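You operate a simulated robot arm through the tools that you are given. There is no shell and no other tool. Be economical: measure what you need, move in short steps, check, and stop when the job is done.

Carry out the task below with a simulated two-armed robot. There is one attempt and no reset: what you move stays moved.

JOB
On the middle table, fold the blue cloth in half.
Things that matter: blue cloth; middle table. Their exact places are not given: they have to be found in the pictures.

Only the result counts: the job must be done as asked and must still hold three seconds after the hand-in. Knocking over, shifting, dropping, spilling or breaking anything else fails it. Flat cloth is picked up by pressing the open fingertips on it (5 to 10 N) and closing them slowly along it; thin cloth reads only 2 to 8 mm in the jaws.

ROBOT AND FRAMES
Two 7-joint arms with two-finger grippers on one trunk, on a base that drives. Base frame: it is fixed to the floor where the robot stands at the start and does not move with it; the origin is under the middle of the robot, x ahead of it, y to its left, z up; the surface under the hand at the start is at about z = 0.8. Lengths are in m, angles in degrees, forces in N, time in s.
The left shoulder is at the start at [0.051, 0.163, 1.079], the right one opposite. With the tool pointing down near the work surface each hand reaches from about 0.3 to 0.74 m from the robot's upright axis, wherever it stands, measured 20 degrees to its own side. Places, roughly: middle table [0.5, 0.1, 0.8]. Payload 2.45 kg a hand.
The TCP of each hand is the grasp point between the finger pads, 0.026 m short of the fingertips. In the tool frame z runs along the fingers and y along their closing line. Largest opening 0.096 m; the body of the gripper starts 0.069 m behind the TCP.
Orientation is that of the tool frame in the base frame, as a unit quaternion [x, y, z, w]. With the fingers straight down and closing along the base's y, the tool's x points along the base's -x, its y along +y and its z along -z.

CONTROLS
- The arms move only by the tool jog_arm. It takes "left_rows", "right_rows" or both (then of equal length, played together; a hand with none holds still); each is a list of rows, each a list of 7 numbers: the shift along the tool's x, y, z in units of 20 mm (1.0 is 20 mm), then the turn, a rotation vector about the tool's x, y, z in units of 4 degrees (1.0 is 4 degrees), then the gripper command, from -1 (shut) to 1 (fully open), values between in proportion. In form: [[dx, dy, dz, rx, ry, rz, hand], ...]. A call has 1 to 12 rows; each row shifts and turns the commanded pose from where the row before left it, along the tool's axes as they then stand. A call with a number of a shift or a turn outside -1 to 1 is refused whole. Rows are played at 5 a second. More than 0.05 m and 8.6 degrees between two rows, or a gripper value outside its range, and nothing of the call is played. A pose out of reach is approached as far as the arm can. The call stops where the force on the tool passes 40 N (or 10 N more than at its start, if that is more) or the arm is blocked; 0.2 s more then pass. Each finger halts on what it meets, pressing with about 23 N; the grip force reading is that of the motor and also rises with nothing between the fingers. The clock runs only during rows and for 0.2 s after the last one: add rows that do not move to give the fingers time. It gives the time, the measured TCP pose, the force on the tool (base axes), the opening and the grip force at its end, in the units of the frame above (readings bear some noise), with the torque about the TCP (base axes, N m) and any sound that the robot's microphone picked up, and new pictures: "views" is both (left out), scene, wrist or none (wrist: the cameras of the hands that moved).
- Cameras (640 x 400 px; columns grow to the right, rows downward): "scene" is now at [0.1346, -0.0173, 1.5412]; the picture's right is [-0.25, -0.97, 0.00], its down [-0.83, 0.22, -0.51] and it looks along [0.50, -0.13, -0.86] (base axes); focal length 255 px, centre (320, 200). "left" rides on the left gripper at [0.082, -0.003, -0.098] in its tool frame; the picture's right is [0.04, 1.00, 0.00], its down [-0.73, 0.03, -0.68] and it looks along [-0.68, 0.03, 0.73] (tool axes); focal length 256 px, centre (320, 200). "right" rides on the right gripper at [0.082, 0.003, -0.098] in its tool frame; the picture's right is [-0.04, 1.00, 0.00], its down [-0.73, -0.03, -0.68] and it looks along [-0.68, -0.03, 0.73] (tool axes); focal length 256 px, centre (320, 200).
- lift_body(by): slides the trunk up (or, below 0, down) by that many m; the arms and the scene camera ride with it, the base frame stays. It gives what a move gives, with no picture.
- base_move(legs): drives the robot by 1 to 6 legs, each [ahead, left, turn to the left] in m, m and degrees, along the robot's own axes; the way and the turn of a leg run together, so that a leg with both is an arc; at most 1.5 m and 180 degrees a leg. The arms and the cameras ride along, it lands a little off, and it stops where it bumps. It gives what a move gives, and a new picture of the scene camera.
- turn_head(pan, tilt): turns the head with the scene camera to pan (to the left, within 120 degrees either way) and tilt (down, from -29 to 69), counted from straight ahead of the robot. It gives what a move gives, and a new picture of the scene camera.
- pixel_to_xyz(camera, pixels): for up to 12 pixels [column, row] of the newest picture of that camera ("zoom" is the newest enlarged one), the place [x, y, z] in the base frame of the surface seen there, good to about 0.002 m. The clock stands still meanwhile.
- inspect(camera, box): a new picture of the part [left, top, right, bottom] of that camera's present view, enlarged. The clock stands still meanwhile.
- close_job(): hands the job in; it is judged then, once.

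Work in short steps. Measure before you move; look again where a grasp or a placing could have gone wrong, and mend it. You have 80 turns and 260 pictures in all, those below and enlarged ones among them. Open the grippers and draw the arms clear of the work before you hand the job in, unless the task says otherwise; then end with one line.

The tools are called as a command line: name --argument value ..., lists and objects as JSON in quotes. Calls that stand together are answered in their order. jog_arm: Moves the arms, as the interface text tells. Its arguments: {"type":"object","properties":{"left_rows":{"type":"array"},"right_rows":{"type":"array"},"views":{"type":"string","enum":["both","scene","wrist","none"]}},"required":[]} The other tools are called the same way: lift_body (by) slides the trunk up or down; base_move (legs) drives the base; turn_head (pan, tilt) turns the head that bears the scene camera; pixel_to_xyz (camera, pixels) gives the place of the surface under pixels of a picture; inspect (camera, box) takes an enlarged picture of a part of a camera's view; close_job () hands the job in.

At the start:

```text
t: 0.0
left_eef_pos: [0.4446, 0.3001, 1.0405]
left_tcp_rot: [0.0, 1.0, -0.001, -0.001]
left_ft_force: [0.3, -0.8, 0.2]
left_moment: [-0.02, -0.02, 0.03]
left_grip_width: 0.0958
left_grasp_force: 0.2
right_eef_pos: [0.446, -0.0755, 0.9856]
right_tcp_rot: [-0.001, 1.0, -0.001, 0.0]
right_ft_force: [-0.3, 0.4, 0.4]
right_moment: [0.02, 0.04, -0.01]
right_grip_width: 0.0959
right_grasp_force: 0.0
trunk travel left (down, up): [-0.25, 0.317]
robot x, y, heading: [-0.0021, -0.0008, -0.3]
head pan, tilt: [-14.8, 58.9]
```

scene: 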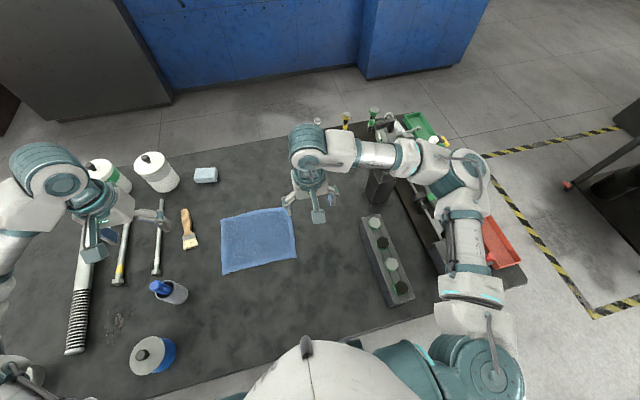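
right: 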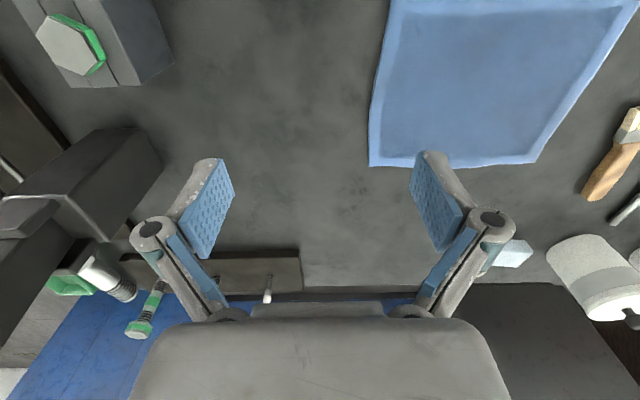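
left: 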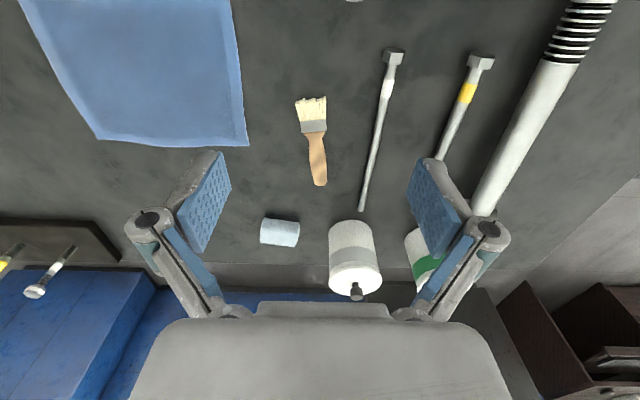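

The blue cloth is at about (258,240) in the scene picture; I measure its corners, edges and the table around it.

pixel_to_xyz --camera "scene" --pixels '[[221, 218], [288, 208], [296, 258], [223, 273], [258, 240], [222, 245], [293, 232], [320, 250], [205, 232], [187, 292], [255, 213], [260, 266]]'

inspect --camera "scene" --box '[180, 180, 340, 300]'

```text
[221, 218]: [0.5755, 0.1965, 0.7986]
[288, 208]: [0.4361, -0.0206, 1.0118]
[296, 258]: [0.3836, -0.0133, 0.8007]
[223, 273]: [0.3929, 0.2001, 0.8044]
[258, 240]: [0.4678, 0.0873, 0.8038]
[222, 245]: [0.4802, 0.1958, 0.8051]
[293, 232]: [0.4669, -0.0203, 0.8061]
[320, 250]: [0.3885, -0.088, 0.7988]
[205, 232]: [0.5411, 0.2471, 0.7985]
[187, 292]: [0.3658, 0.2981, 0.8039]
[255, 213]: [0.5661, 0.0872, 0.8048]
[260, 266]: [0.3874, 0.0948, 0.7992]
```

```text
3.33 times, centred on (260, 240) of scene
```

zoom: 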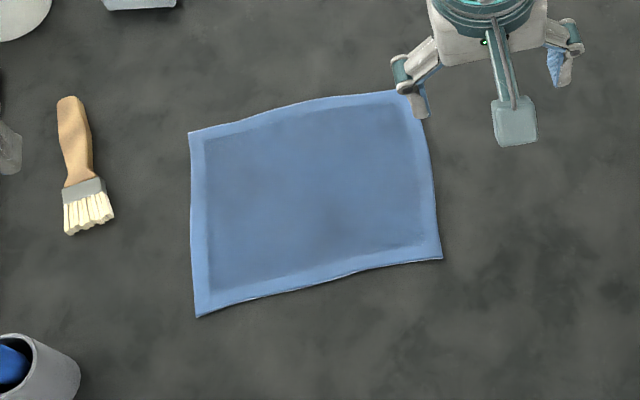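

The cloth spans x≈0.385–0.575 and y≈-0.015–0.198, with its top near z 0.804. I'll fold the near edge onto the far edge, so first I bring both hands above the near corners with the jaws partly closed.

jog_arm --left_rows '[[0.3, -0.84, 1, 0, 0, 0, -0.1], [0.3, -0.84, 1, 0, 0, 0, -0.1], [0.3, -0.84, 1, 0, 0, 0, -0.1], [0.3, -0.84, 1, 0, 0, 0, -0.1], [0.3, -0.84, 1, 0, 0, 0, -0.1], [0.3, -0.84, 1, 0, 0, 0, -0.1], [0.3, -0.84, 1, 0, 0, 0, -0.1], [0.3, -0.84, 1, 0, 0, 0, -0.1]]' --right_rows '[[0.306, 0.597, 0.66, 0, 0, 0, -0.1], [0.306, 0.597, 0.66, 0, 0, 0, -0.1], [0.306, 0.597, 0.66, 0, 0, 0, -0.1], [0.306, 0.597, 0.66, 0, 0, 0, -0.1], [0.306, 0.597, 0.66, 0, 0, 0, -0.1], [0.306, 0.597, 0.66, 0, 0, 0, -0.1], [0.306, 0.597, 0.66, 0, 0, 0, -0.1], [0.306, 0.597, 0.66, 0, 0, 0, -0.1]]'

```text
t: 1.8
left_eef_pos: [0.3954, 0.1659, 0.8804]
left_tcp_rot: [0.0, 1.0, -0.001, 0.001]
left_ft_force: [-0.8, 0.7, -0.9]
left_moment: [0.0, -0.01, -0.03]
left_grip_width: 0.0432
left_grasp_force: 0.1
right_eef_pos: [0.3942, 0.0201, 0.8813]
right_tcp_rot: [0.0, 1.0, 0.0, 0.001]
right_ft_force: [0.2, 0.6, -0.2]
right_moment: [0.01, 0.02, 0.01]
right_grip_width: 0.043
right_grasp_force: 0.1
trunk travel left (down, up): [-0.25, 0.317]
robot x, y, heading: [0.0003, -0.0032, -0.0]
head pan, tilt: [-14.8, 58.9]
```

scene: 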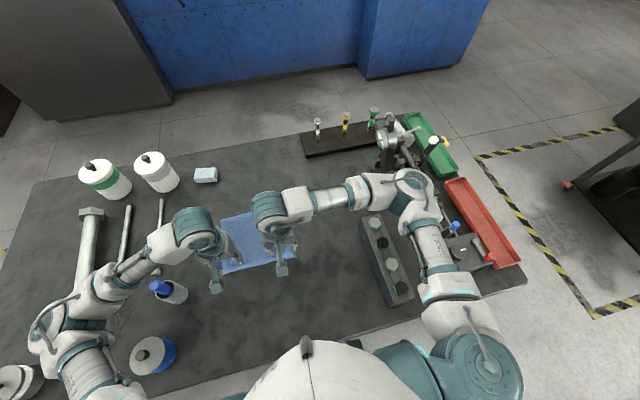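
right: 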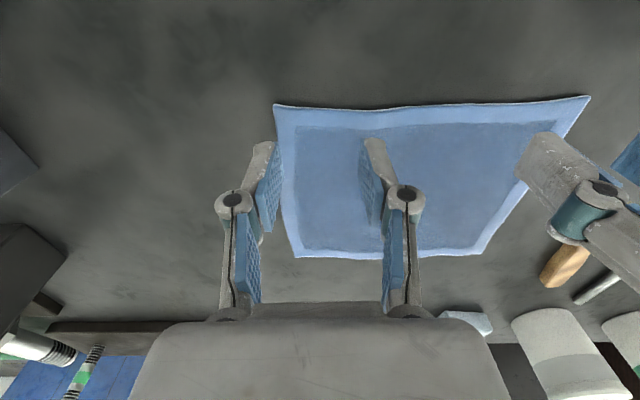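
left: 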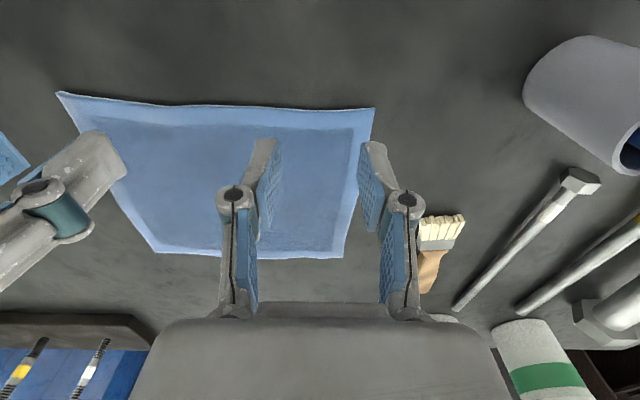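

Near corners are visible: right camera (275,105) and (588,97), left camera (60,92) and (374,108). I measure all four corners.

pixel_to_xyz --camera "right" --pixels '[[277, 108], [584, 99], [297, 255], [340, 111], [470, 252], [330, 180], [240, 120]]'

pixel_to_xyz --camera "left" --pixels '[[64, 96], [371, 111], [342, 256], [158, 249], [310, 110], [220, 107], [400, 120]]'

```text
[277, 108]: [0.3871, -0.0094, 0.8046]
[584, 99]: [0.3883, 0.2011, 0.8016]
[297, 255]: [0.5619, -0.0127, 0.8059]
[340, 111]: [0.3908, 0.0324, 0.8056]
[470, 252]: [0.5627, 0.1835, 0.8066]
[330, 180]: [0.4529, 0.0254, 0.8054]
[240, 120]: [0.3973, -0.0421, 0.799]
```

```text
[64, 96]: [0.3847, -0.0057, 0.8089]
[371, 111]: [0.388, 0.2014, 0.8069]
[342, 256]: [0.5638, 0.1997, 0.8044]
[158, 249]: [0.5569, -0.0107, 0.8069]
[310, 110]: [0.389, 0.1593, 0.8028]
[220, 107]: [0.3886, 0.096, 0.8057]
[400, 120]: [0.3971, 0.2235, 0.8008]
```

Cloth corners: near (0.387,-0.010) and (0.388,0.201), far x≈0.565. I nudge over the border and descend until the tips are just above the cloth.

jog_arm --left_rows '[[-0.25, 0, 0.8, 0, 0, 0, -0.1], [0, 0, 0.8, 0, 0, 0, -0.1], [0, 0, 0.7, 0, 0, 0, -0.1], [0, 0, 0, 0, 0, 0, -0.1]]' --right_rows '[[-0.3, 0.3, 0.8, 0, 0, 0, -0.1], [0, 0, 0.8, 0, 0, 0, -0.1], [0, 0, 0.75, 0, 0, 0, -0.1], [0, 0, 0, 0, 0, 0, -0.1]]' --views "wrist"

```text
t: 2.8
left_eef_pos: [0.3992, 0.1664, 0.8364]
left_tcp_rot: [0.0, 1.0, 0.0, 0.003]
left_ft_force: [0.0, -0.1, -0.9]
left_moment: [0.01, -0.01, 0.02]
left_grip_width: 0.0434
left_grasp_force: 0.1
right_eef_pos: [0.3994, 0.0257, 0.8349]
right_tcp_rot: [0.0, 1.0, -0.001, 0.002]
right_ft_force: [-0.5, -0.3, -0.1]
right_moment: [0.02, 0.02, 0.02]
right_grip_width: 0.0433
right_grasp_force: 0.1
trunk travel left (down, up): [-0.25, 0.317]
robot x, y, heading: [-0.0037, 0.0018, 0.1]
head pan, tilt: [-14.8, 58.9]
```

right: 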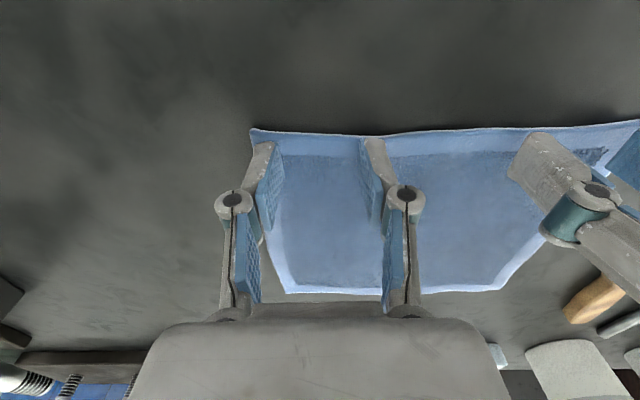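
left: 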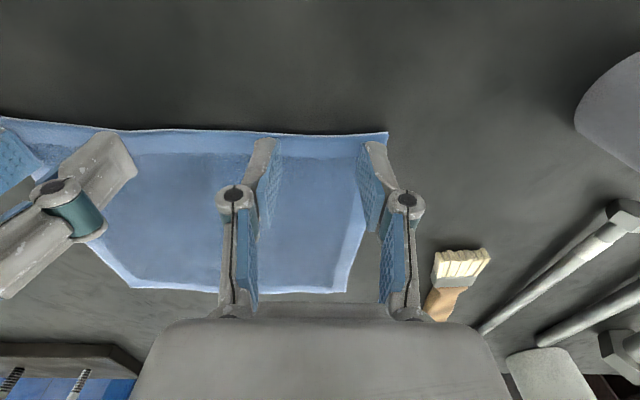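

Tips sit over the border, about 4 mm above the cloth. I press down in small steps and read the force.

jog_arm --left_rows '[[0, 0, 0.15, 0, 0, 0, -0.1], [0, 0, 0.15, 0, 0, 0, -0.1], [0, 0, 0, 0, 0, 0, -0.1]]' --right_rows '[[0, 0, 0.12, 0, 0, 0, -0.1], [0, 0, 0.12, 0, 0, 0, -0.1], [0, 0, 0, 0, 0, 0, -0.1]]' --views "none"

```text
t: 3.6
left_eef_pos: [0.3995, 0.1661, 0.8289]
left_tcp_rot: [0.0, 1.0, 0.0, 0.0]
left_ft_force: [0.4, -1.6, 0.0]
left_moment: [-0.01, 0.01, 0.02]
left_grip_width: 0.0431
left_grasp_force: 0.0
right_eef_pos: [0.3999, 0.0261, 0.8293]
right_tcp_rot: [0.0, 1.0, -0.001, 0.002]
right_ft_force: [0.6, 0.8, 2.1]
right_moment: [-0.02, -0.02, 0.01]
right_grip_width: 0.0432
right_grasp_force: 0.2
trunk travel left (down, up): [-0.25, 0.317]
robot x, y, heading: [-0.0018, 0.0016, -0.0]
head pan, tilt: [-14.8, 58.9]
```

Contact is just starting; I press a little further.

jog_arm --left_rows '[[0, 0, 0.1, 0, 0, 0, -0.1], [0, 0, 0.08, 0, 0, 0, -0.1], [0, 0, 0, 0, 0, 0, -0.1]]' --right_rows '[[0, 0, 0.1, 0, 0, 0, -0.1], [0, 0, 0.05, 0, 0, 0, -0.1], [0, 0, 0, 0, 0, 0, -0.1]]' --views "none"

```text
t: 4.4
left_eef_pos: [0.3991, 0.1652, 0.8273]
left_tcp_rot: [0.0, 1.0, -0.001, 0.003]
left_ft_force: [2.1, -0.1, 13.0]
left_moment: [0.09, -0.06, -0.01]
left_grip_width: 0.0443
left_grasp_force: 0.4
right_eef_pos: [0.3988, 0.0254, 0.8274]
right_tcp_rot: [0.0, 1.0, 0.0, 0.002]
right_ft_force: [2.3, -0.1, 9.4]
right_moment: [-0.07, -0.05, 0.05]
right_grip_width: 0.0438
right_grasp_force: 0.2
trunk travel left (down, up): [-0.25, 0.317]
robot x, y, heading: [-0.0009, 0.0015, -0.0]
head pan, tilt: [-14.8, 58.9]
```

Forces are 13 N left and 9 N right; I ease the left slightly and close both slowly.

jog_arm --left_rows '[[0, 0, -0.05, 0, 0, 0, -0.15], [0, 0, 0, 0, 0, 0, -0.25], [0, 0, 0, 0, 0, 0, -0.35], [0, 0, 0, 0, 0, 0, -0.45], [0, 0, 0, 0, 0, 0, -0.55], [0, 0, 0, 0, 0, 0, -0.65], [0, 0, 0, 0, 0, 0, -0.75], [0, 0, 0, 0, 0, 0, -0.85], [0, 0, 0, 0, 0, 0, -0.95], [0, 0, 0, 0, 0, 0, -1], [0, 0, 0, 0, 0, 0, -1]]' --right_rows '[[0, 0, 0, 0, 0, 0, -0.15], [0, 0, 0, 0, 0, 0, -0.25], [0, 0, 0, 0, 0, 0, -0.35], [0, 0, 0, 0, 0, 0, -0.45], [0, 0, 0, 0, 0, 0, -0.55], [0, 0, 0, 0, 0, 0, -0.65], [0, 0, 0, 0, 0, 0, -0.75], [0, 0, 0, 0, 0, 0, -0.85], [0, 0, 0, 0, 0, 0, -0.95], [0, 0, 0, 0, 0, 0, -1], [0, 0, 0, 0, 0, 0, -1]]' --views "wrist"

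```text
t: 6.8
left_eef_pos: [0.3981, 0.1646, 0.8277]
left_tcp_rot: [0.0, 1.0, 0.0, 0.003]
left_ft_force: [1.4, -16.5, 21.5]
left_moment: [-0.42, -0.04, -0.05]
left_grip_width: 0.0065
left_grasp_force: 22.8
right_eef_pos: [0.3988, 0.0258, 0.8281]
right_tcp_rot: [0.0, 1.0, 0.001, 0.002]
right_ft_force: [-1.8, 16.1, 24.2]
right_moment: [0.38, 0.02, 0.05]
right_grip_width: 0.0077
right_grasp_force: 23.2
trunk travel left (down, up): [-0.25, 0.317]
robot x, y, heading: [0.0011, 0.0011, 0.1]
head pan, tilt: [-14.8, 58.9]
```

right: 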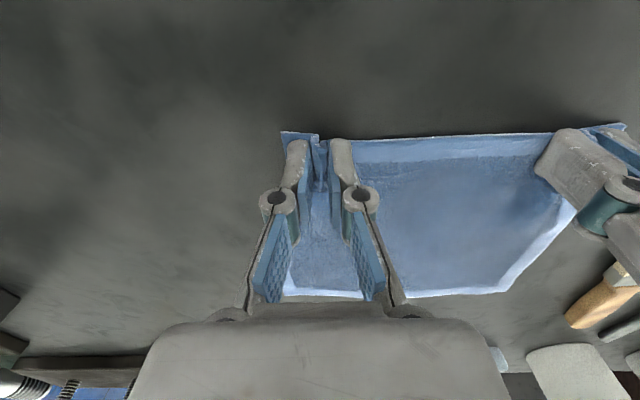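
left: 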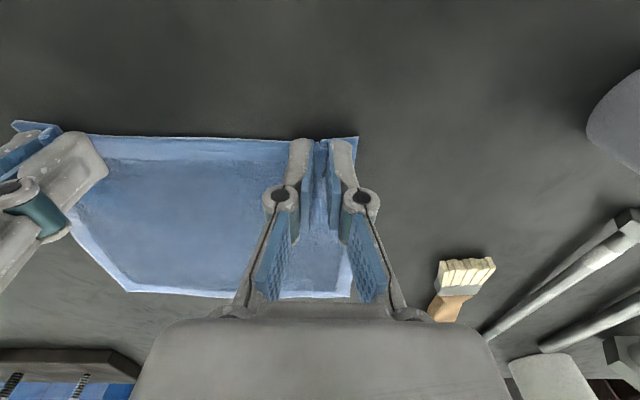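

Both jaws hold cloth (6.5 and 7.7 mm). I lift along an arc toward the far edge, pitching the fingers back toward the robot, and check halfway.

jog_arm --left_rows '[[-0.13, -0.1, -0.585, 0, 0.9, 0, -1], [-0.19, -0.1, -0.58, 0, 0.9, 0, -1], [-0.245, 0, -0.565, 0, 0.9, 0, -1], [-0.305, 0, -0.55, 0, 0.9, 0, -1], [-0.355, 0, -0.525, 0, 0.9, 0, -1]]' --right_rows '[[-0.13, 0.1, -0.585, 0, 0.9, 0, -1], [-0.19, 0.1, -0.58, 0, 0.9, 0, -1], [-0.245, 0, -0.565, 0, 0.9, 0, -1], [-0.305, 0, -0.55, 0, 0.9, 0, -1], [-0.355, 0, -0.525, 0, 0.9, 0, -1]]'

```text
t: 8.0
left_eef_pos: [0.4305, 0.1619, 0.8785]
left_tcp_rot: [0.0, 0.988, 0.0, -0.156]
left_ft_force: [0.4, -5.5, -0.3]
left_moment: [-0.12, 0.01, 0.02]
left_grip_width: 0.0045
left_grasp_force: 22.8
right_eef_pos: [0.4321, 0.0291, 0.8781]
right_tcp_rot: [0.001, 0.988, 0.0, -0.156]
right_ft_force: [-0.1, 4.9, -0.1]
right_moment: [0.17, 0.04, -0.07]
right_grip_width: 0.0068
right_grasp_force: 23.4
trunk travel left (down, up): [-0.25, 0.317]
robot x, y, heading: [0.0023, -0.0001, 0.2]
head pan, tilt: [-14.8, 58.9]
```

scene: 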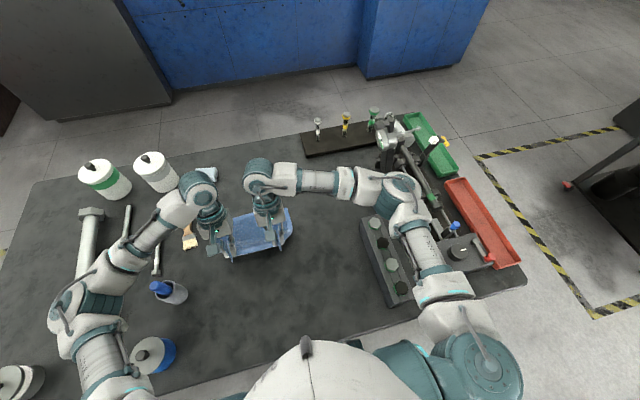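
right: 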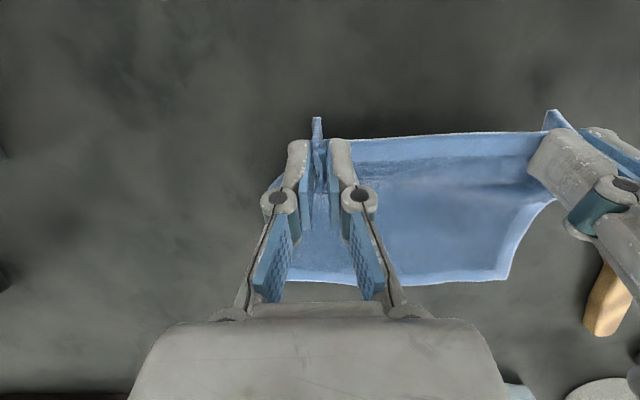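
left: 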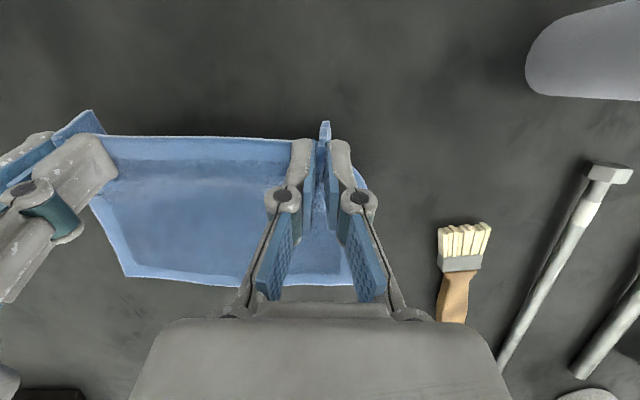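

Cloth is lifted at both corners and pitch is tracking (18°). I continue the arc to its top.

jog_arm --left_rows '[[-0.417, 0, -0.514, 0, 0.9, 0, -1], [-0.46, 0, -0.47, 0, 0.9, 0, -1], [-0.5, 0, -0.447, 0, 0.9, 0, -1], [-0.54, 0, -0.41, 0, 0.9, 0, -1], [-0.585, 0, -0.365, 0, 0.9, 0, -1]]' --right_rows '[[-0.417, 0, -0.514, 0, 0.9, 0, -1], [-0.46, 0, -0.47, 0, 0.9, 0, -1], [-0.5, 0, -0.447, 0, 0.9, 0, -1], [-0.54, 0, -0.41, 0, 0.9, 0, -1], [-0.585, 0, -0.365, 0, 0.9, 0, -1]]'

```text
t: 9.2
left_eef_pos: [0.4942, 0.1625, 0.8982]
left_tcp_rot: [0.0, 0.952, -0.001, -0.307]
left_ft_force: [0.4, -4.7, 0.5]
left_moment: [-0.1, -0.04, 0.07]
left_grip_width: 0.0043
left_grasp_force: 23.2
right_eef_pos: [0.4962, 0.0298, 0.8958]
right_tcp_rot: [-0.001, 0.951, 0.0, -0.309]
right_ft_force: [-0.6, 4.2, 0.0]
right_moment: [0.11, 0.01, -0.08]
right_grip_width: 0.0067
right_grasp_force: 22.7
trunk travel left (down, up): [-0.25, 0.317]
robot x, y, heading: [0.0001, -0.0037, 0.2]
head pan, tilt: [-14.8, 58.9]
```

scene: 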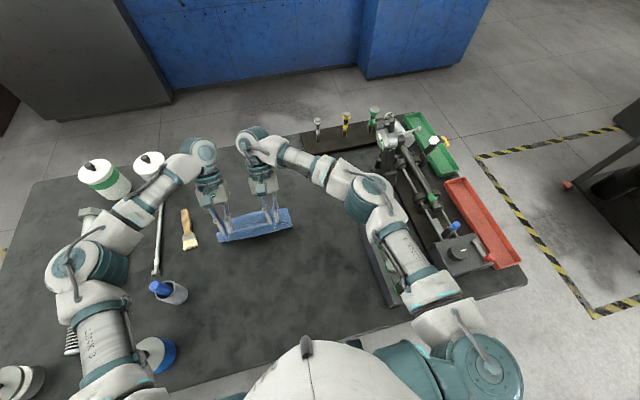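
right: 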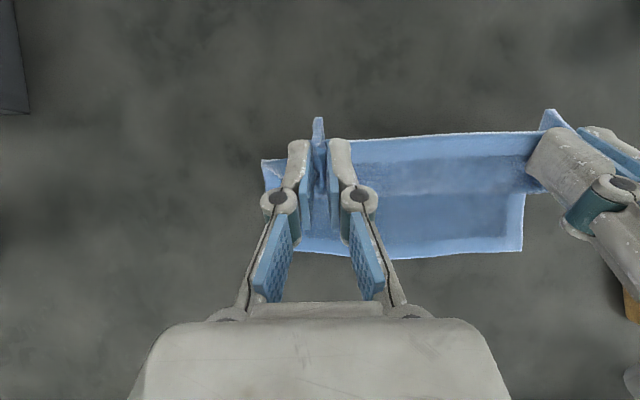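
left: 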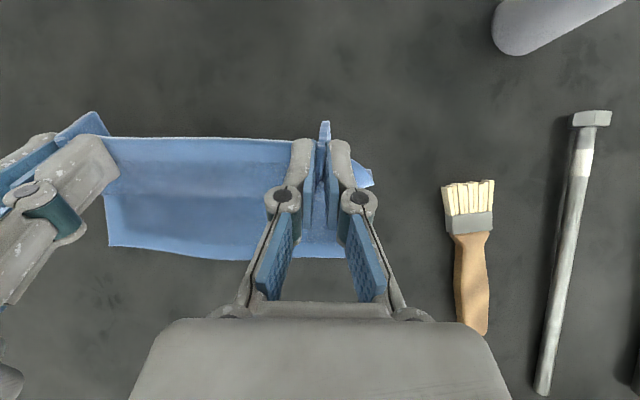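

The fold is progressing cleanly with both corners held. I continue the arc forward, pitching further.

jog_arm --left_rows '[[-0.51, 0, -0.345, 0, 0.75, 0, -1], [-0.56, 0, -0.27, 0, 0.75, 0, -1], [-0.565, 0, -0.24, 0, 0.75, 0, -1], [-0.565, 0, -0.205, 0, 0.75, 0, -1], [-0.565, 0, -0.155, 0, 0.75, 0, -1], [-0.55, 0, -0.11, 0, 0.75, 0, -1]]' --right_rows '[[-0.51, 0, -0.345, 0, 0.75, 0, -1], [-0.56, 0, -0.27, 0, 0.75, 0, -1], [-0.565, 0, -0.24, 0, 0.75, 0, -1], [-0.565, 0, -0.205, 0, 0.75, 0, -1], [-0.565, 0, -0.155, 0, 0.75, 0, -1], [-0.55, 0, -0.11, 0, 0.75, 0, -1]]'

```text
t: 10.6
left_eef_pos: [0.5107, 0.1632, 0.8644]
left_tcp_rot: [0.001, 0.892, -0.001, -0.452]
left_ft_force: [-0.9, -10.2, 0.3]
left_moment: [-0.17, 0.06, 0.23]
left_grip_width: 0.0047
left_grasp_force: 23.4
left hand out of reach, approached as far as the arm can: row 4, 5, 6
right_eef_pos: [0.493, 0.0292, 0.8742]
right_tcp_rot: [-0.006, 0.918, -0.018, -0.397]
right_ft_force: [1.5, 10.2, -0.3]
right_moment: [0.21, -0.04, -0.21]
right_grip_width: 0.007
right_grasp_force: 22.6
right hand out of reach, approached as far as the arm can: row 2, 3, 4, 5, 6
trunk travel left (down, up): [-0.25, 0.317]
robot x, y, heading: [0.0011, 0.0033, 0.1]
head pan, tilt: [-14.8, 58.9]
```

scene: 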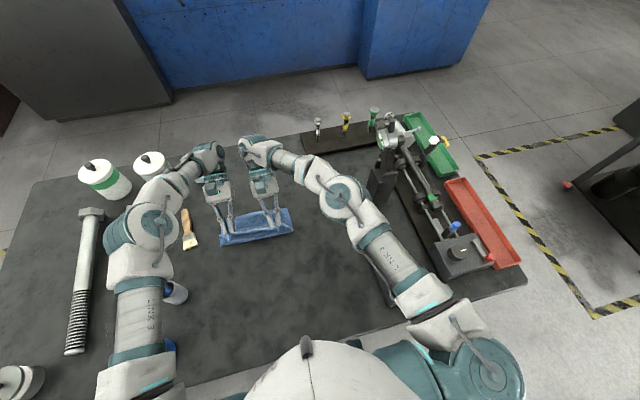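
right: 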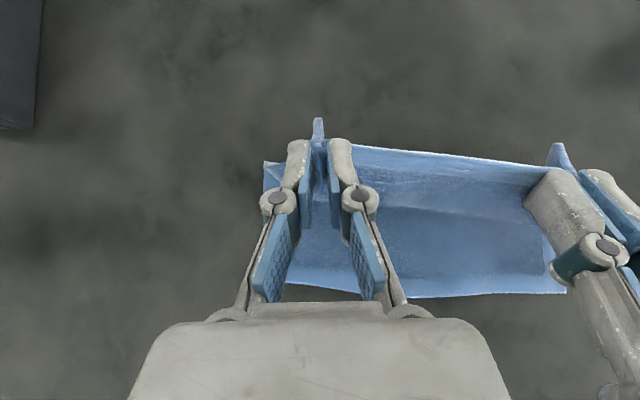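
left: 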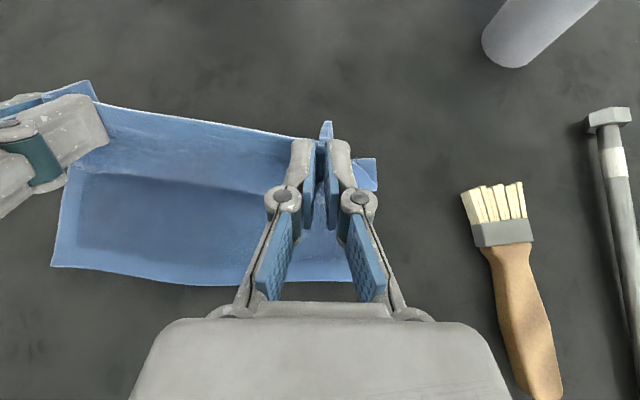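

Both wrists ran out of reach at this steep pitch (left 54°, right 47°, positions lag). I take pitch off to recover reach and see where they settle.

jog_arm --left_rows '[[0, 0, 0, 0, -1, 0, -1], [0, 0, 0, 0, -1, 0, -1], [0, 0, 0, 0, -1, 0, -1], [0, 0, 0, 0, -1, 0, -1], [0, 0, 0, 0, -0.5, 0, -1]]' --right_rows '[[0, 0, 0, 0, -1, 0, -1], [0, 0, 0, 0, -1, 0, -1], [0, 0, 0, 0, -1, 0, -1], [0, 0, 0, 0, -1, 0, -1], [0, 0, 0, 0, -0.5, 0, -1]]'

```text
t: 11.8
left_eef_pos: [0.5095, 0.1623, 0.8653]
left_tcp_rot: [0.0, 0.951, -0.001, -0.308]
left_ft_force: [-0.7, -12.3, 1.1]
left_moment: [-0.33, 0.05, 0.19]
left_grip_width: 0.0048
left_grasp_force: 23.6
right_eef_pos: [0.4918, 0.0283, 0.8748]
right_tcp_rot: [0.0, 0.967, 0.0, -0.256]
right_ft_force: [2.0, 13.2, -0.5]
right_moment: [0.27, -0.02, -0.19]
right_grip_width: 0.0074
right_grasp_force: 22.8
trunk travel left (down, up): [-0.25, 0.317]
robot x, y, heading: [-0.001, -0.0016, 0.2]
head pan, tilt: [-14.8, 58.9]
```

scene: 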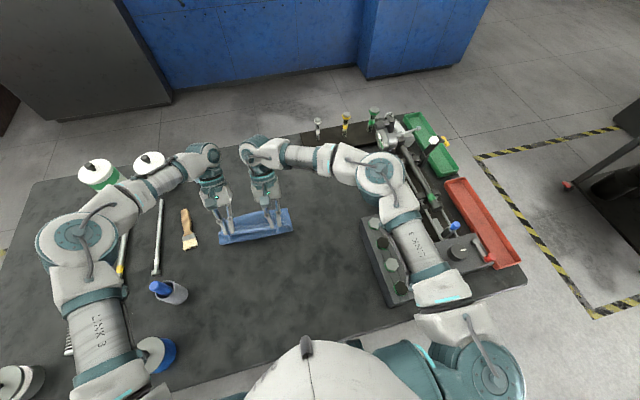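
right: 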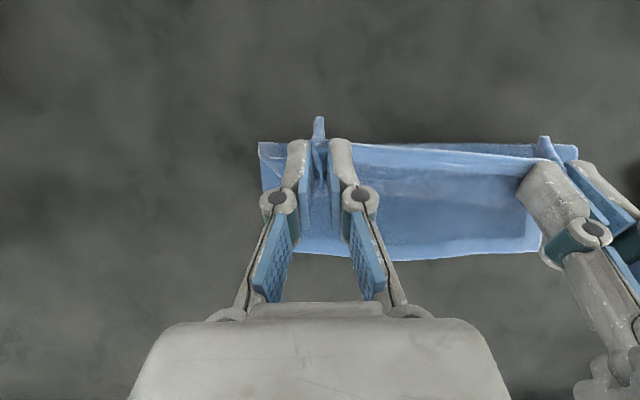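
left: 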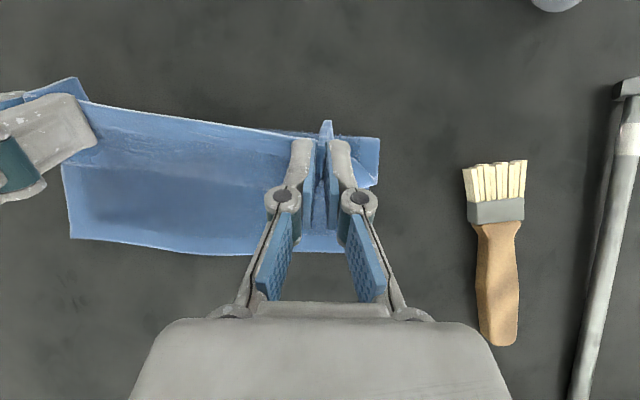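

Reach recovered (left 36°, right 30°). To allow a steep pitch farther out, I raise the trunk in small increments, compensating with the arms.

lift_body --by 0.03

```text
t: 12.6
left_eef_pos: [0.5102, 0.1627, 0.8937]
left_tcp_rot: [0.0, 0.951, 0.0, -0.309]
left_ft_force: [-0.7, -11.3, -0.5]
left_moment: [-0.28, 0.07, 0.23]
left_grip_width: 0.0044
left_grasp_force: 22.7
right_eef_pos: [0.4918, 0.0278, 0.9048]
right_tcp_rot: [0.0, 0.966, -0.001, -0.258]
right_ft_force: [0.7, 11.1, -1.3]
right_moment: [0.25, -0.03, -0.14]
right_grip_width: 0.0071
right_grasp_force: 23.5
trunk travel left (down, up): [-0.28, 0.287]
robot x, y, heading: [-0.0003, 0.0008, 0.1]
head pan, tilt: [-14.8, 58.9]
```

Lift went smoothly; I bring the hands back down, align the right with the left and relax the sideways tension.

jog_arm --left_rows '[[-0.285, -0.04, 0.39, 0, 0, 0, -1], [-0.285, -0.04, 0.39, 0, 0, 0, -1], [-0.285, -0.04, 0.39, 0, 0, 0, -1], [-0.285, -0.04, 0.39, 0, 0, 0, -1]]' --right_rows '[[-0.453, 0.04, 0.42, 0, 0.375, 0, -1], [-0.453, 0.04, 0.42, 0, 0.375, 0, -1], [-0.453, 0.04, 0.42, 0, 0.375, 0, -1], [-0.453, 0.04, 0.42, 0, 0.375, 0, -1]]' --views "none"

lift_body --by 0.04

```text
t: 13.6
left_eef_pos: [0.5114, 0.1603, 0.8555]
left_tcp_rot: [0.001, 0.951, 0.001, -0.308]
left_ft_force: [0.4, -0.9, -0.3]
left_moment: [-0.03, -0.04, 0.02]
left_grip_width: 0.0044
left_grasp_force: 23.2
right_eef_pos: [0.5054, 0.0301, 0.8567]
right_tcp_rot: [0.0, 0.951, -0.002, -0.309]
right_ft_force: [0.4, 0.6, -0.5]
right_moment: [0.02, 0.03, -0.1]
right_grip_width: 0.0061
right_grasp_force: 22.4
trunk travel left (down, up): [-0.28, 0.287]
robot x, y, heading: [0.0033, 0.003, 0.3]
head pan, tilt: [-14.8, 58.9]
```

```text
t: 14.4
left_eef_pos: [0.5097, 0.1592, 0.8953]
left_tcp_rot: [0.0, 0.951, 0.0, -0.309]
left_ft_force: [0.0, -1.3, -0.3]
left_moment: [-0.02, 0.0, 0.03]
left_grip_width: 0.0045
left_grasp_force: 22.7
right_eef_pos: [0.5064, 0.0308, 0.8966]
right_tcp_rot: [0.001, 0.951, -0.001, -0.308]
right_ft_force: [0.1, 0.7, -0.8]
right_moment: [0.01, 0.0, -0.04]
right_grip_width: 0.0061
right_grasp_force: 22.7
trunk travel left (down, up): [-0.32, 0.247]
robot x, y, heading: [-0.003, -0.0023, -0.1]
head pan, tilt: [-14.8, 58.9]
```

Tension is gone and both hands match. I repeat the down/raise compensation.

jog_arm --left_rows '[[-0.294, 0, 0.405, 0, 0, 0, -1], [-0.294, 0, 0.405, 0, 0, 0, -1], [-0.294, 0, 0.405, 0, 0, 0, -1], [-0.294, 0, 0.405, 0, 0, 0, -1]]' --right_rows '[[-0.294, 0, 0.405, 0, 0, 0, -1], [-0.294, 0, 0.405, 0, 0, 0, -1], [-0.294, 0, 0.405, 0, 0, 0, -1], [-0.294, 0, 0.405, 0, 0, 0, -1]]' --views "none"

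lift_body --by 0.04

jog_arm --left_rows '[[-0.294, 0, 0.405, 0, 0, 0, -1], [-0.294, 0, 0.405, 0, 0, 0, -1], [-0.294, 0, 0.405, 0, 0, 0, -1], [-0.294, 0, 0.405, 0, 0, 0, -1]]' --right_rows '[[-0.294, 0, 0.405, 0, 0, 0, -1], [-0.294, 0, 0.405, 0, 0, 0, -1], [-0.294, 0, 0.405, 0, 0, 0, -1], [-0.294, 0, 0.405, 0, 0, 0, -1]]'

```text
t: 15.4
left_eef_pos: [0.5098, 0.1602, 0.8556]
left_tcp_rot: [0.0, 0.951, 0.0, -0.309]
left_ft_force: [0.3, -1.1, 0.9]
left_moment: [-0.05, 0.01, 0.02]
left_grip_width: 0.0045
left_grasp_force: 23.2
right_eef_pos: [0.5076, 0.0308, 0.8563]
right_tcp_rot: [0.001, 0.951, 0.0, -0.308]
right_ft_force: [-0.3, -0.3, 0.0]
right_moment: [0.01, 0.02, -0.08]
right_grip_width: 0.0045
right_grasp_force: 23.3
trunk travel left (down, up): [-0.32, 0.247]
robot x, y, heading: [0.0012, -0.0012, 0.0]
head pan, tilt: [-14.8, 58.9]
```

```text
t: 16.2
left_eef_pos: [0.5109, 0.16, 0.895]
left_tcp_rot: [0.0, 0.951, -0.001, -0.308]
left_ft_force: [0.1, -1.1, -0.5]
left_moment: [-0.02, 0.05, 0.01]
left_grip_width: 0.0044
left_grasp_force: 23.0
right_eef_pos: [0.5088, 0.0322, 0.8951]
right_tcp_rot: [0.001, 0.951, -0.001, -0.308]
right_ft_force: [0.4, 0.7, 0.3]
right_moment: [0.04, -0.04, -0.04]
right_grip_width: 0.0045
right_grasp_force: 23.1
trunk travel left (down, up): [-0.36, 0.207]
robot x, y, heading: [-0.003, 0.0028, 0.1]
head pan, tilt: [-14.8, 58.9]
```

```text
t: 17.2
left_eef_pos: [0.5109, 0.1585, 0.8557]
left_tcp_rot: [0.001, 0.952, -0.001, -0.307]
left_ft_force: [-0.5, -4.7, -0.3]
left_moment: [-0.09, 0.02, 0.1]
left_grip_width: 0.0046
left_grasp_force: 22.9
right_eef_pos: [0.5015, 0.0281, 0.858]
right_tcp_rot: [0.001, 0.952, 0.001, -0.306]
right_ft_force: [-0.2, 3.6, 0.0]
right_moment: [0.1, -0.02, -0.13]
right_grip_width: 0.0045
right_grasp_force: 23.3
right hand out of reach, approached as far as the arm can: row 2, 3
trunk travel left (down, up): [-0.36, 0.207]
robot x, y, heading: [0.0016, -0.0037, -0.1]
head pan, tilt: [-14.8, 58.9]
```

scene: 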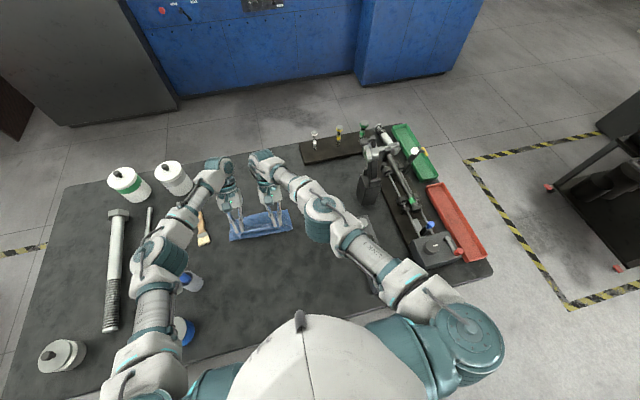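
right: 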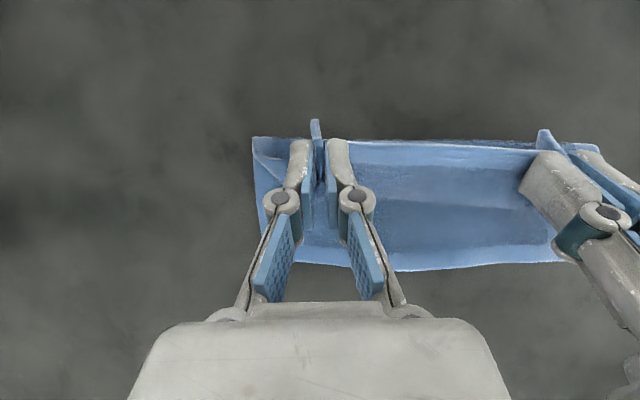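
left: 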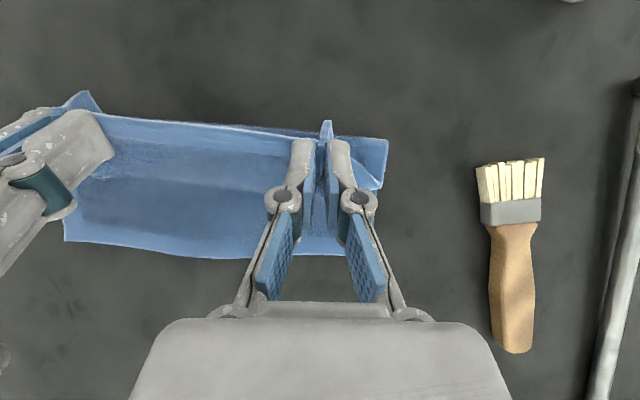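

Raising the trunk more isn't gaining reach, so I go forward with a gentler pitch (about 25°) and will unroll any curl at the edge afterward.

jog_arm --left_rows '[[-0.3, -0.03, -0.22, 0, -0.69, 0, -1], [-0.31, -0.03, -0.21, 0, -0.69, 0, -1], [-0.325, 0, -0.19, 0, -0.69, 0, -1], [-0.33, 0, -0.17, 0, -0.69, 0, -1], [-0.34, 0, -0.16, 0, 0, 0, -1], [-0.34, 0, -0.16, 0, 0, 0, -1], [-0.34, 0, -0.16, 0, 0, 0, -1], [-0.34, 0, -0.16, 0, 0, 0, -1]]' --right_rows '[[-0.35, 0.07, -0.255, 0, -0.69, 0, -1], [-0.36, 0.07, -0.24, 0, -0.69, 0, -1], [-0.376, 0, -0.22, 0, -0.69, 0, -1], [-0.385, 0, -0.2, 0, -0.69, 0, -1], [-0.394, 0, -0.185, 0, 0, 0, -1], [-0.394, 0, -0.185, 0, 0, 0, -1], [-0.394, 0, -0.185, 0, 0, 0, -1], [-0.394, 0, -0.185, 0, 0, 0, -1]]'

```text
t: 19.0
left_eef_pos: [0.572, 0.1571, 0.8559]
left_tcp_rot: [0.001, 0.977, -0.001, -0.215]
left_ft_force: [-1.9, -8.2, 0.9]
left_moment: [-0.2, 0.06, 0.07]
left_grip_width: 0.0045
left_grasp_force: 23.0
right_eef_pos: [0.5375, 0.0272, 0.8587]
right_tcp_rot: [0.001, 0.977, 0.002, -0.215]
right_ft_force: [2.1, 7.1, -0.5]
right_moment: [0.18, -0.04, -0.1]
right_grip_width: 0.0047
right_grasp_force: 23.0
right hand out of reach, approached as far as the arm can: row 5, 6, 7, 8
trunk travel left (down, up): [-0.36, 0.207]
robot x, y, heading: [0.0014, -0.0, 0.0]
head pan, tilt: [-14.8, 58.9]
```

scene: 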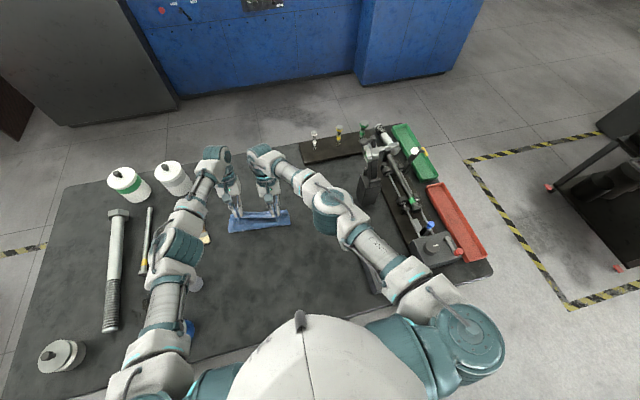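
right: 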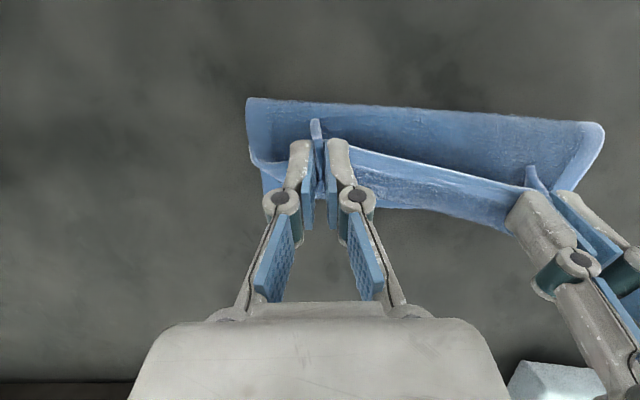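
left: 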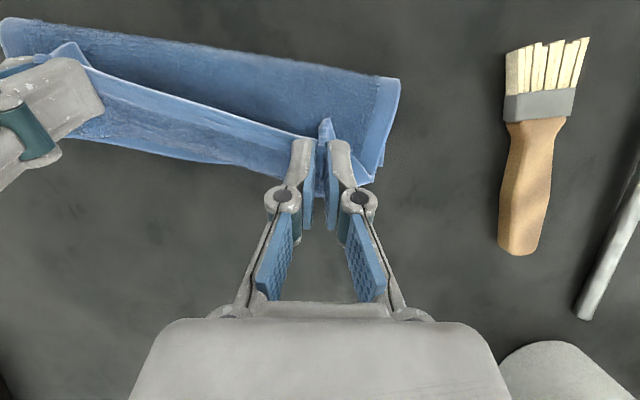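

Fold shape looks right; only the right hand lags (x 0.5375 vs 0.572). I take pitch off the right hand and bring it level with the left.

jog_arm --left_rows '[[0, -0.04, 0, 0, 0, 0, -1], [0, -0.04, 0, 0, 0, 0, -1], [0, 0, 0, 0, 0, 0, -1], [0, 0, 0, 0, 0, 0, -1], [0, 0, 0, 0, 0, 0, -1]]' --right_rows '[[-0.2, 0.06, -0.1, 0, -1, 0, -1], [-0.28, 0.06, -0.02, 0, -1, 0, -1], [-0.28, 0.06, -0.02, 0, -1, 0, -1], [-0.28, 0, -0.02, 0, -1, 0, -1], [-0.28, 0, 0.05, 0, -1, 0, -1]]'

```text
t: 20.2
left_eef_pos: [0.5718, 0.1569, 0.856]
left_tcp_rot: [0.0, 0.977, 0.0, -0.215]
left_ft_force: [0.0, -0.5, -0.4]
left_moment: [-0.01, 0.02, 0.01]
left_grip_width: 0.0045
left_grasp_force: 23.2
right_eef_pos: [0.5616, 0.029, 0.8529]
right_tcp_rot: [0.001, 0.999, 0.0, -0.041]
right_ft_force: [0.3, 0.1, -0.6]
right_moment: [0.02, 0.0, -0.02]
right_grip_width: 0.0044
right_grasp_force: 23.5
trunk travel left (down, up): [-0.36, 0.207]
robot x, y, heading: [0.0036, 0.0021, 0.2]
head pan, tilt: [-14.8, 58.9]
```

scene: 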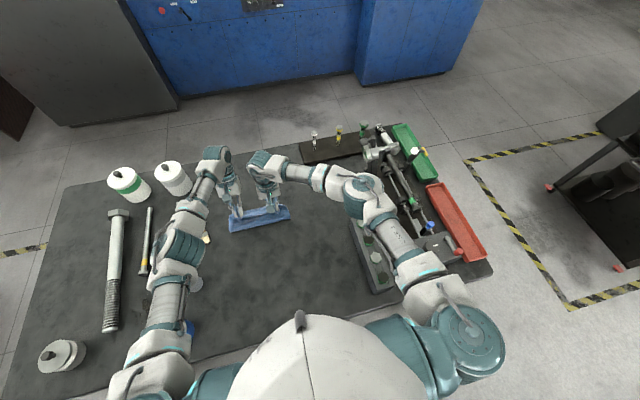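
right: 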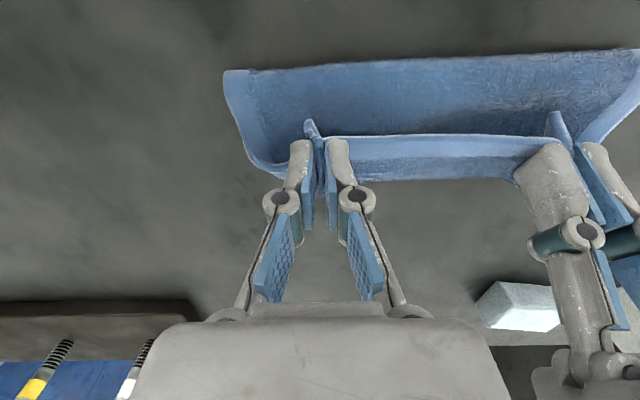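
left: 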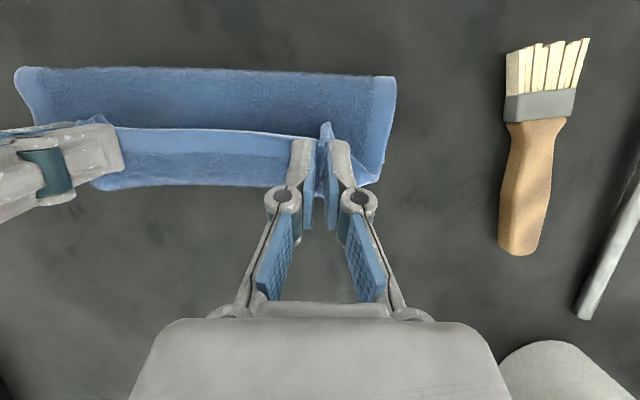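

The free edge is bent back at the fingers (edge at left-camera row 135, bend at row 185). I measure the fold line, that edge and the bend.

pixel_to_xyz --camera "left" --pixels '[[200, 70], [200, 100], [200, 130], [200, 155], [200, 183], [370, 180], [395, 80], [380, 185]]'

inspect --camera "scene" --box '[200, 180, 320, 255]'

```text
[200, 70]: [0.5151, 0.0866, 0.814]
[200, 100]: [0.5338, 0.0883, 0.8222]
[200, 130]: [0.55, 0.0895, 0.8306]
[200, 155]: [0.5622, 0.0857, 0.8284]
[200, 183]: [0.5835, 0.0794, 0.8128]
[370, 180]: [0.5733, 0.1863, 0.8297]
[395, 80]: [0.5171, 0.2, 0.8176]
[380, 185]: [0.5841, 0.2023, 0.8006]
```

```text
5.33 times, centred on (260, 218) of scene
```

zoom: 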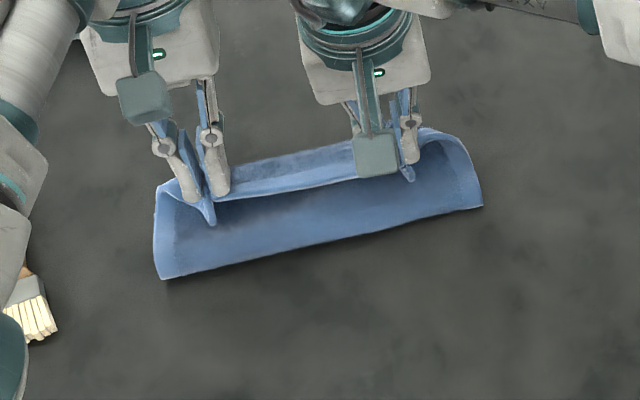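

I look closer at the right side to find where the bottom layer's far edge is.

inspect --camera "right" --box '[200, 50, 440, 200]'

inspect --camera "left" --box '[280, 50, 440, 210]'

```text
2.67 times, centred on (320, 125) of right
```

zoom: 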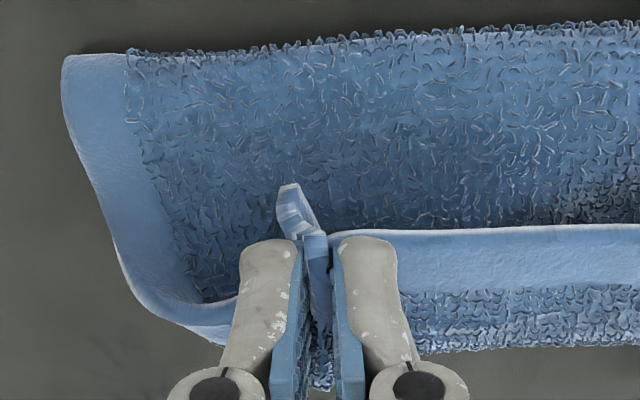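

```text
2.50 times, centred on (360, 130) of left
```

zoom: 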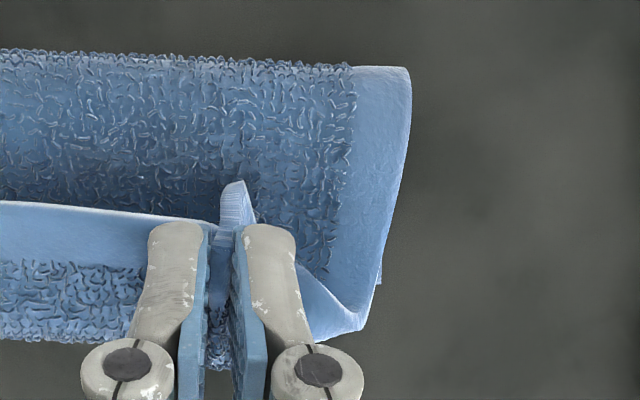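

I measure the small bottom-layer corner peeking out near zoom (380,272) and nearby points.

pixel_to_xyz --camera "zoom" --pixels '[[380, 270], [379, 281], [380, 262], [370, 305], [350, 330], [408, 90], [395, 200], [300, 200], [300, 100]]'

```text
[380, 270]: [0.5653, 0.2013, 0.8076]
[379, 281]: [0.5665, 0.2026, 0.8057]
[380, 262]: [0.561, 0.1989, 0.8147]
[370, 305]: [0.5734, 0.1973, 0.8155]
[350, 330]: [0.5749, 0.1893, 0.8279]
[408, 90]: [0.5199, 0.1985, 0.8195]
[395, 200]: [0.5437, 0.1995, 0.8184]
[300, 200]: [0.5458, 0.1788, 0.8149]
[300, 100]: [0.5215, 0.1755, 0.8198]
```

The bottom layer's far edge is still at x≈0.567, but the hands went too far, so the fold line sits at 0.515 instead of about 0.477. I back the hands up, re-adding pitch and lowering slightly.

jog_arm --left_rows '[[0.17, 0, 0.185, 0, 0.46, 0, -1], [0.17, 0, 0.185, 0, 0.46, 0, -1], [0.17, 0, 0.185, 0, 0.46, 0, -1], [0.17, 0, 0.185, 0, 0.46, 0, -1], [0.17, 0, 0.185, 0, 0.46, 0, -1], [0.17, 0, 0.185, 0, 0.46, 0, -1]]' --right_rows '[[0.153, 0, 0.086, 0, 1, 0, -1], [0.153, 0, 0.086, 0, 1, 0, -1], [0.153, 0, 0.086, 0, 1, 0, -1], [0.153, 0, 0.086, 0, 1, 0, -1], [0.153, 0, 0.086, 0, 1, 0, -1], [0.153, 0, 0.086, 0, 1, 0, -1]]'

```text
t: 21.6
left_eef_pos: [0.5449, 0.1541, 0.8461]
left_tcp_rot: [0.001, 0.951, 0.001, -0.309]
left_ft_force: [-1.0, -1.4, 0.3]
left_moment: [-0.01, 0.01, 0.0]
left_grip_width: 0.0047
left_grasp_force: 23.2
right_eef_pos: [0.5184, 0.0287, 0.8625]
right_tcp_rot: [-0.001, 0.969, 0.001, -0.246]
right_ft_force: [0.3, 1.2, -1.4]
right_moment: [0.02, -0.03, -0.03]
right_grip_width: 0.0046
right_grasp_force: 23.0
right hand out of reach, approached as far as the arm can: row 5, 6
trunk travel left (down, up): [-0.36, 0.207]
robot x, y, heading: [-0.0008, -0.0006, -0.0]
head pan, tilt: [-14.8, 58.9]
```

scene: 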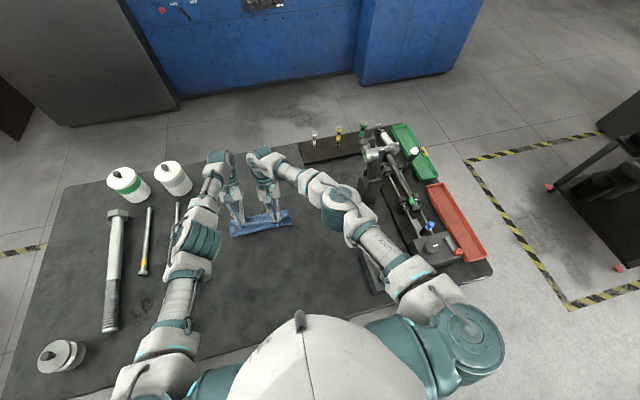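
right: 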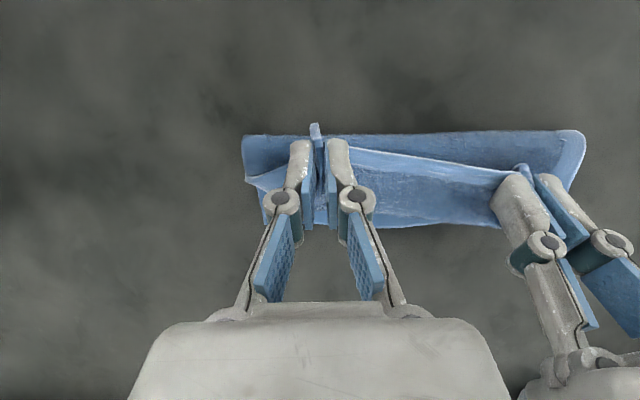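
left: 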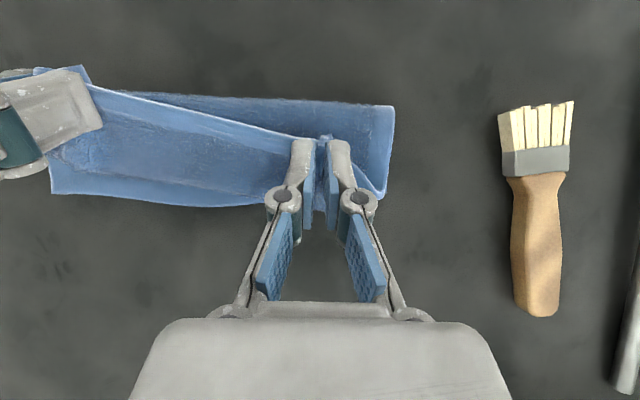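

The right hand again ran out of pitch range; I reduce its pitch to about 18° and bring it in line with the left.

jog_arm --right_rows '[[-0.15, 0, -0.05, 0, -0.7, 0, -1], [-0.35, 0, 0.07, 0, -0.7, 0, -1], [-0.4, 0, 0.12, 0, -0.7, 0, -1], [-0.42, 0, 0.17, 0, -0.5, 0, -1], [0, 0, 0, 0, 0, 0, -1]]'

```text
t: 22.8
left_eef_pos: [0.546, 0.1559, 0.8469]
left_tcp_rot: [0.0, 0.952, 0.0, -0.307]
left_ft_force: [0.1, 0.1, -0.2]
left_moment: [0.01, 0.02, 0.0]
left_grip_width: 0.0044
left_grasp_force: 22.7
right_eef_pos: [0.5388, 0.0292, 0.8463]
right_tcp_rot: [0.001, 0.987, 0.0, -0.159]
right_ft_force: [0.1, -0.6, 0.3]
right_moment: [-0.03, 0.02, -0.04]
right_grip_width: 0.0045
right_grasp_force: 23.5
trunk travel left (down, up): [-0.36, 0.207]
robot x, y, heading: [0.0004, 0.0012, 0.1]
head pan, tilt: [-14.8, 58.9]
```

scene: 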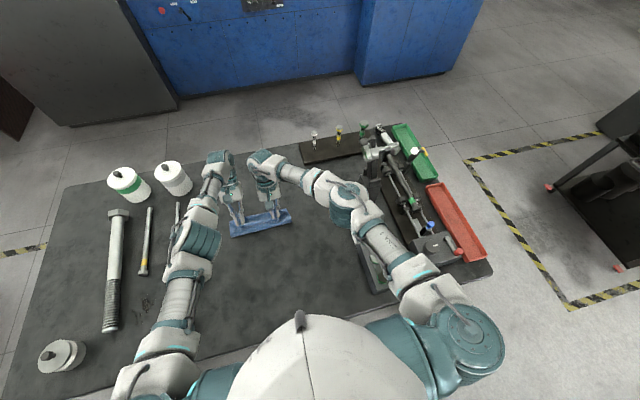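
right: 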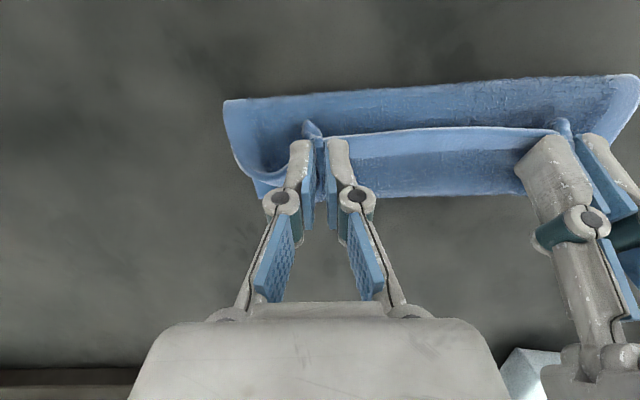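

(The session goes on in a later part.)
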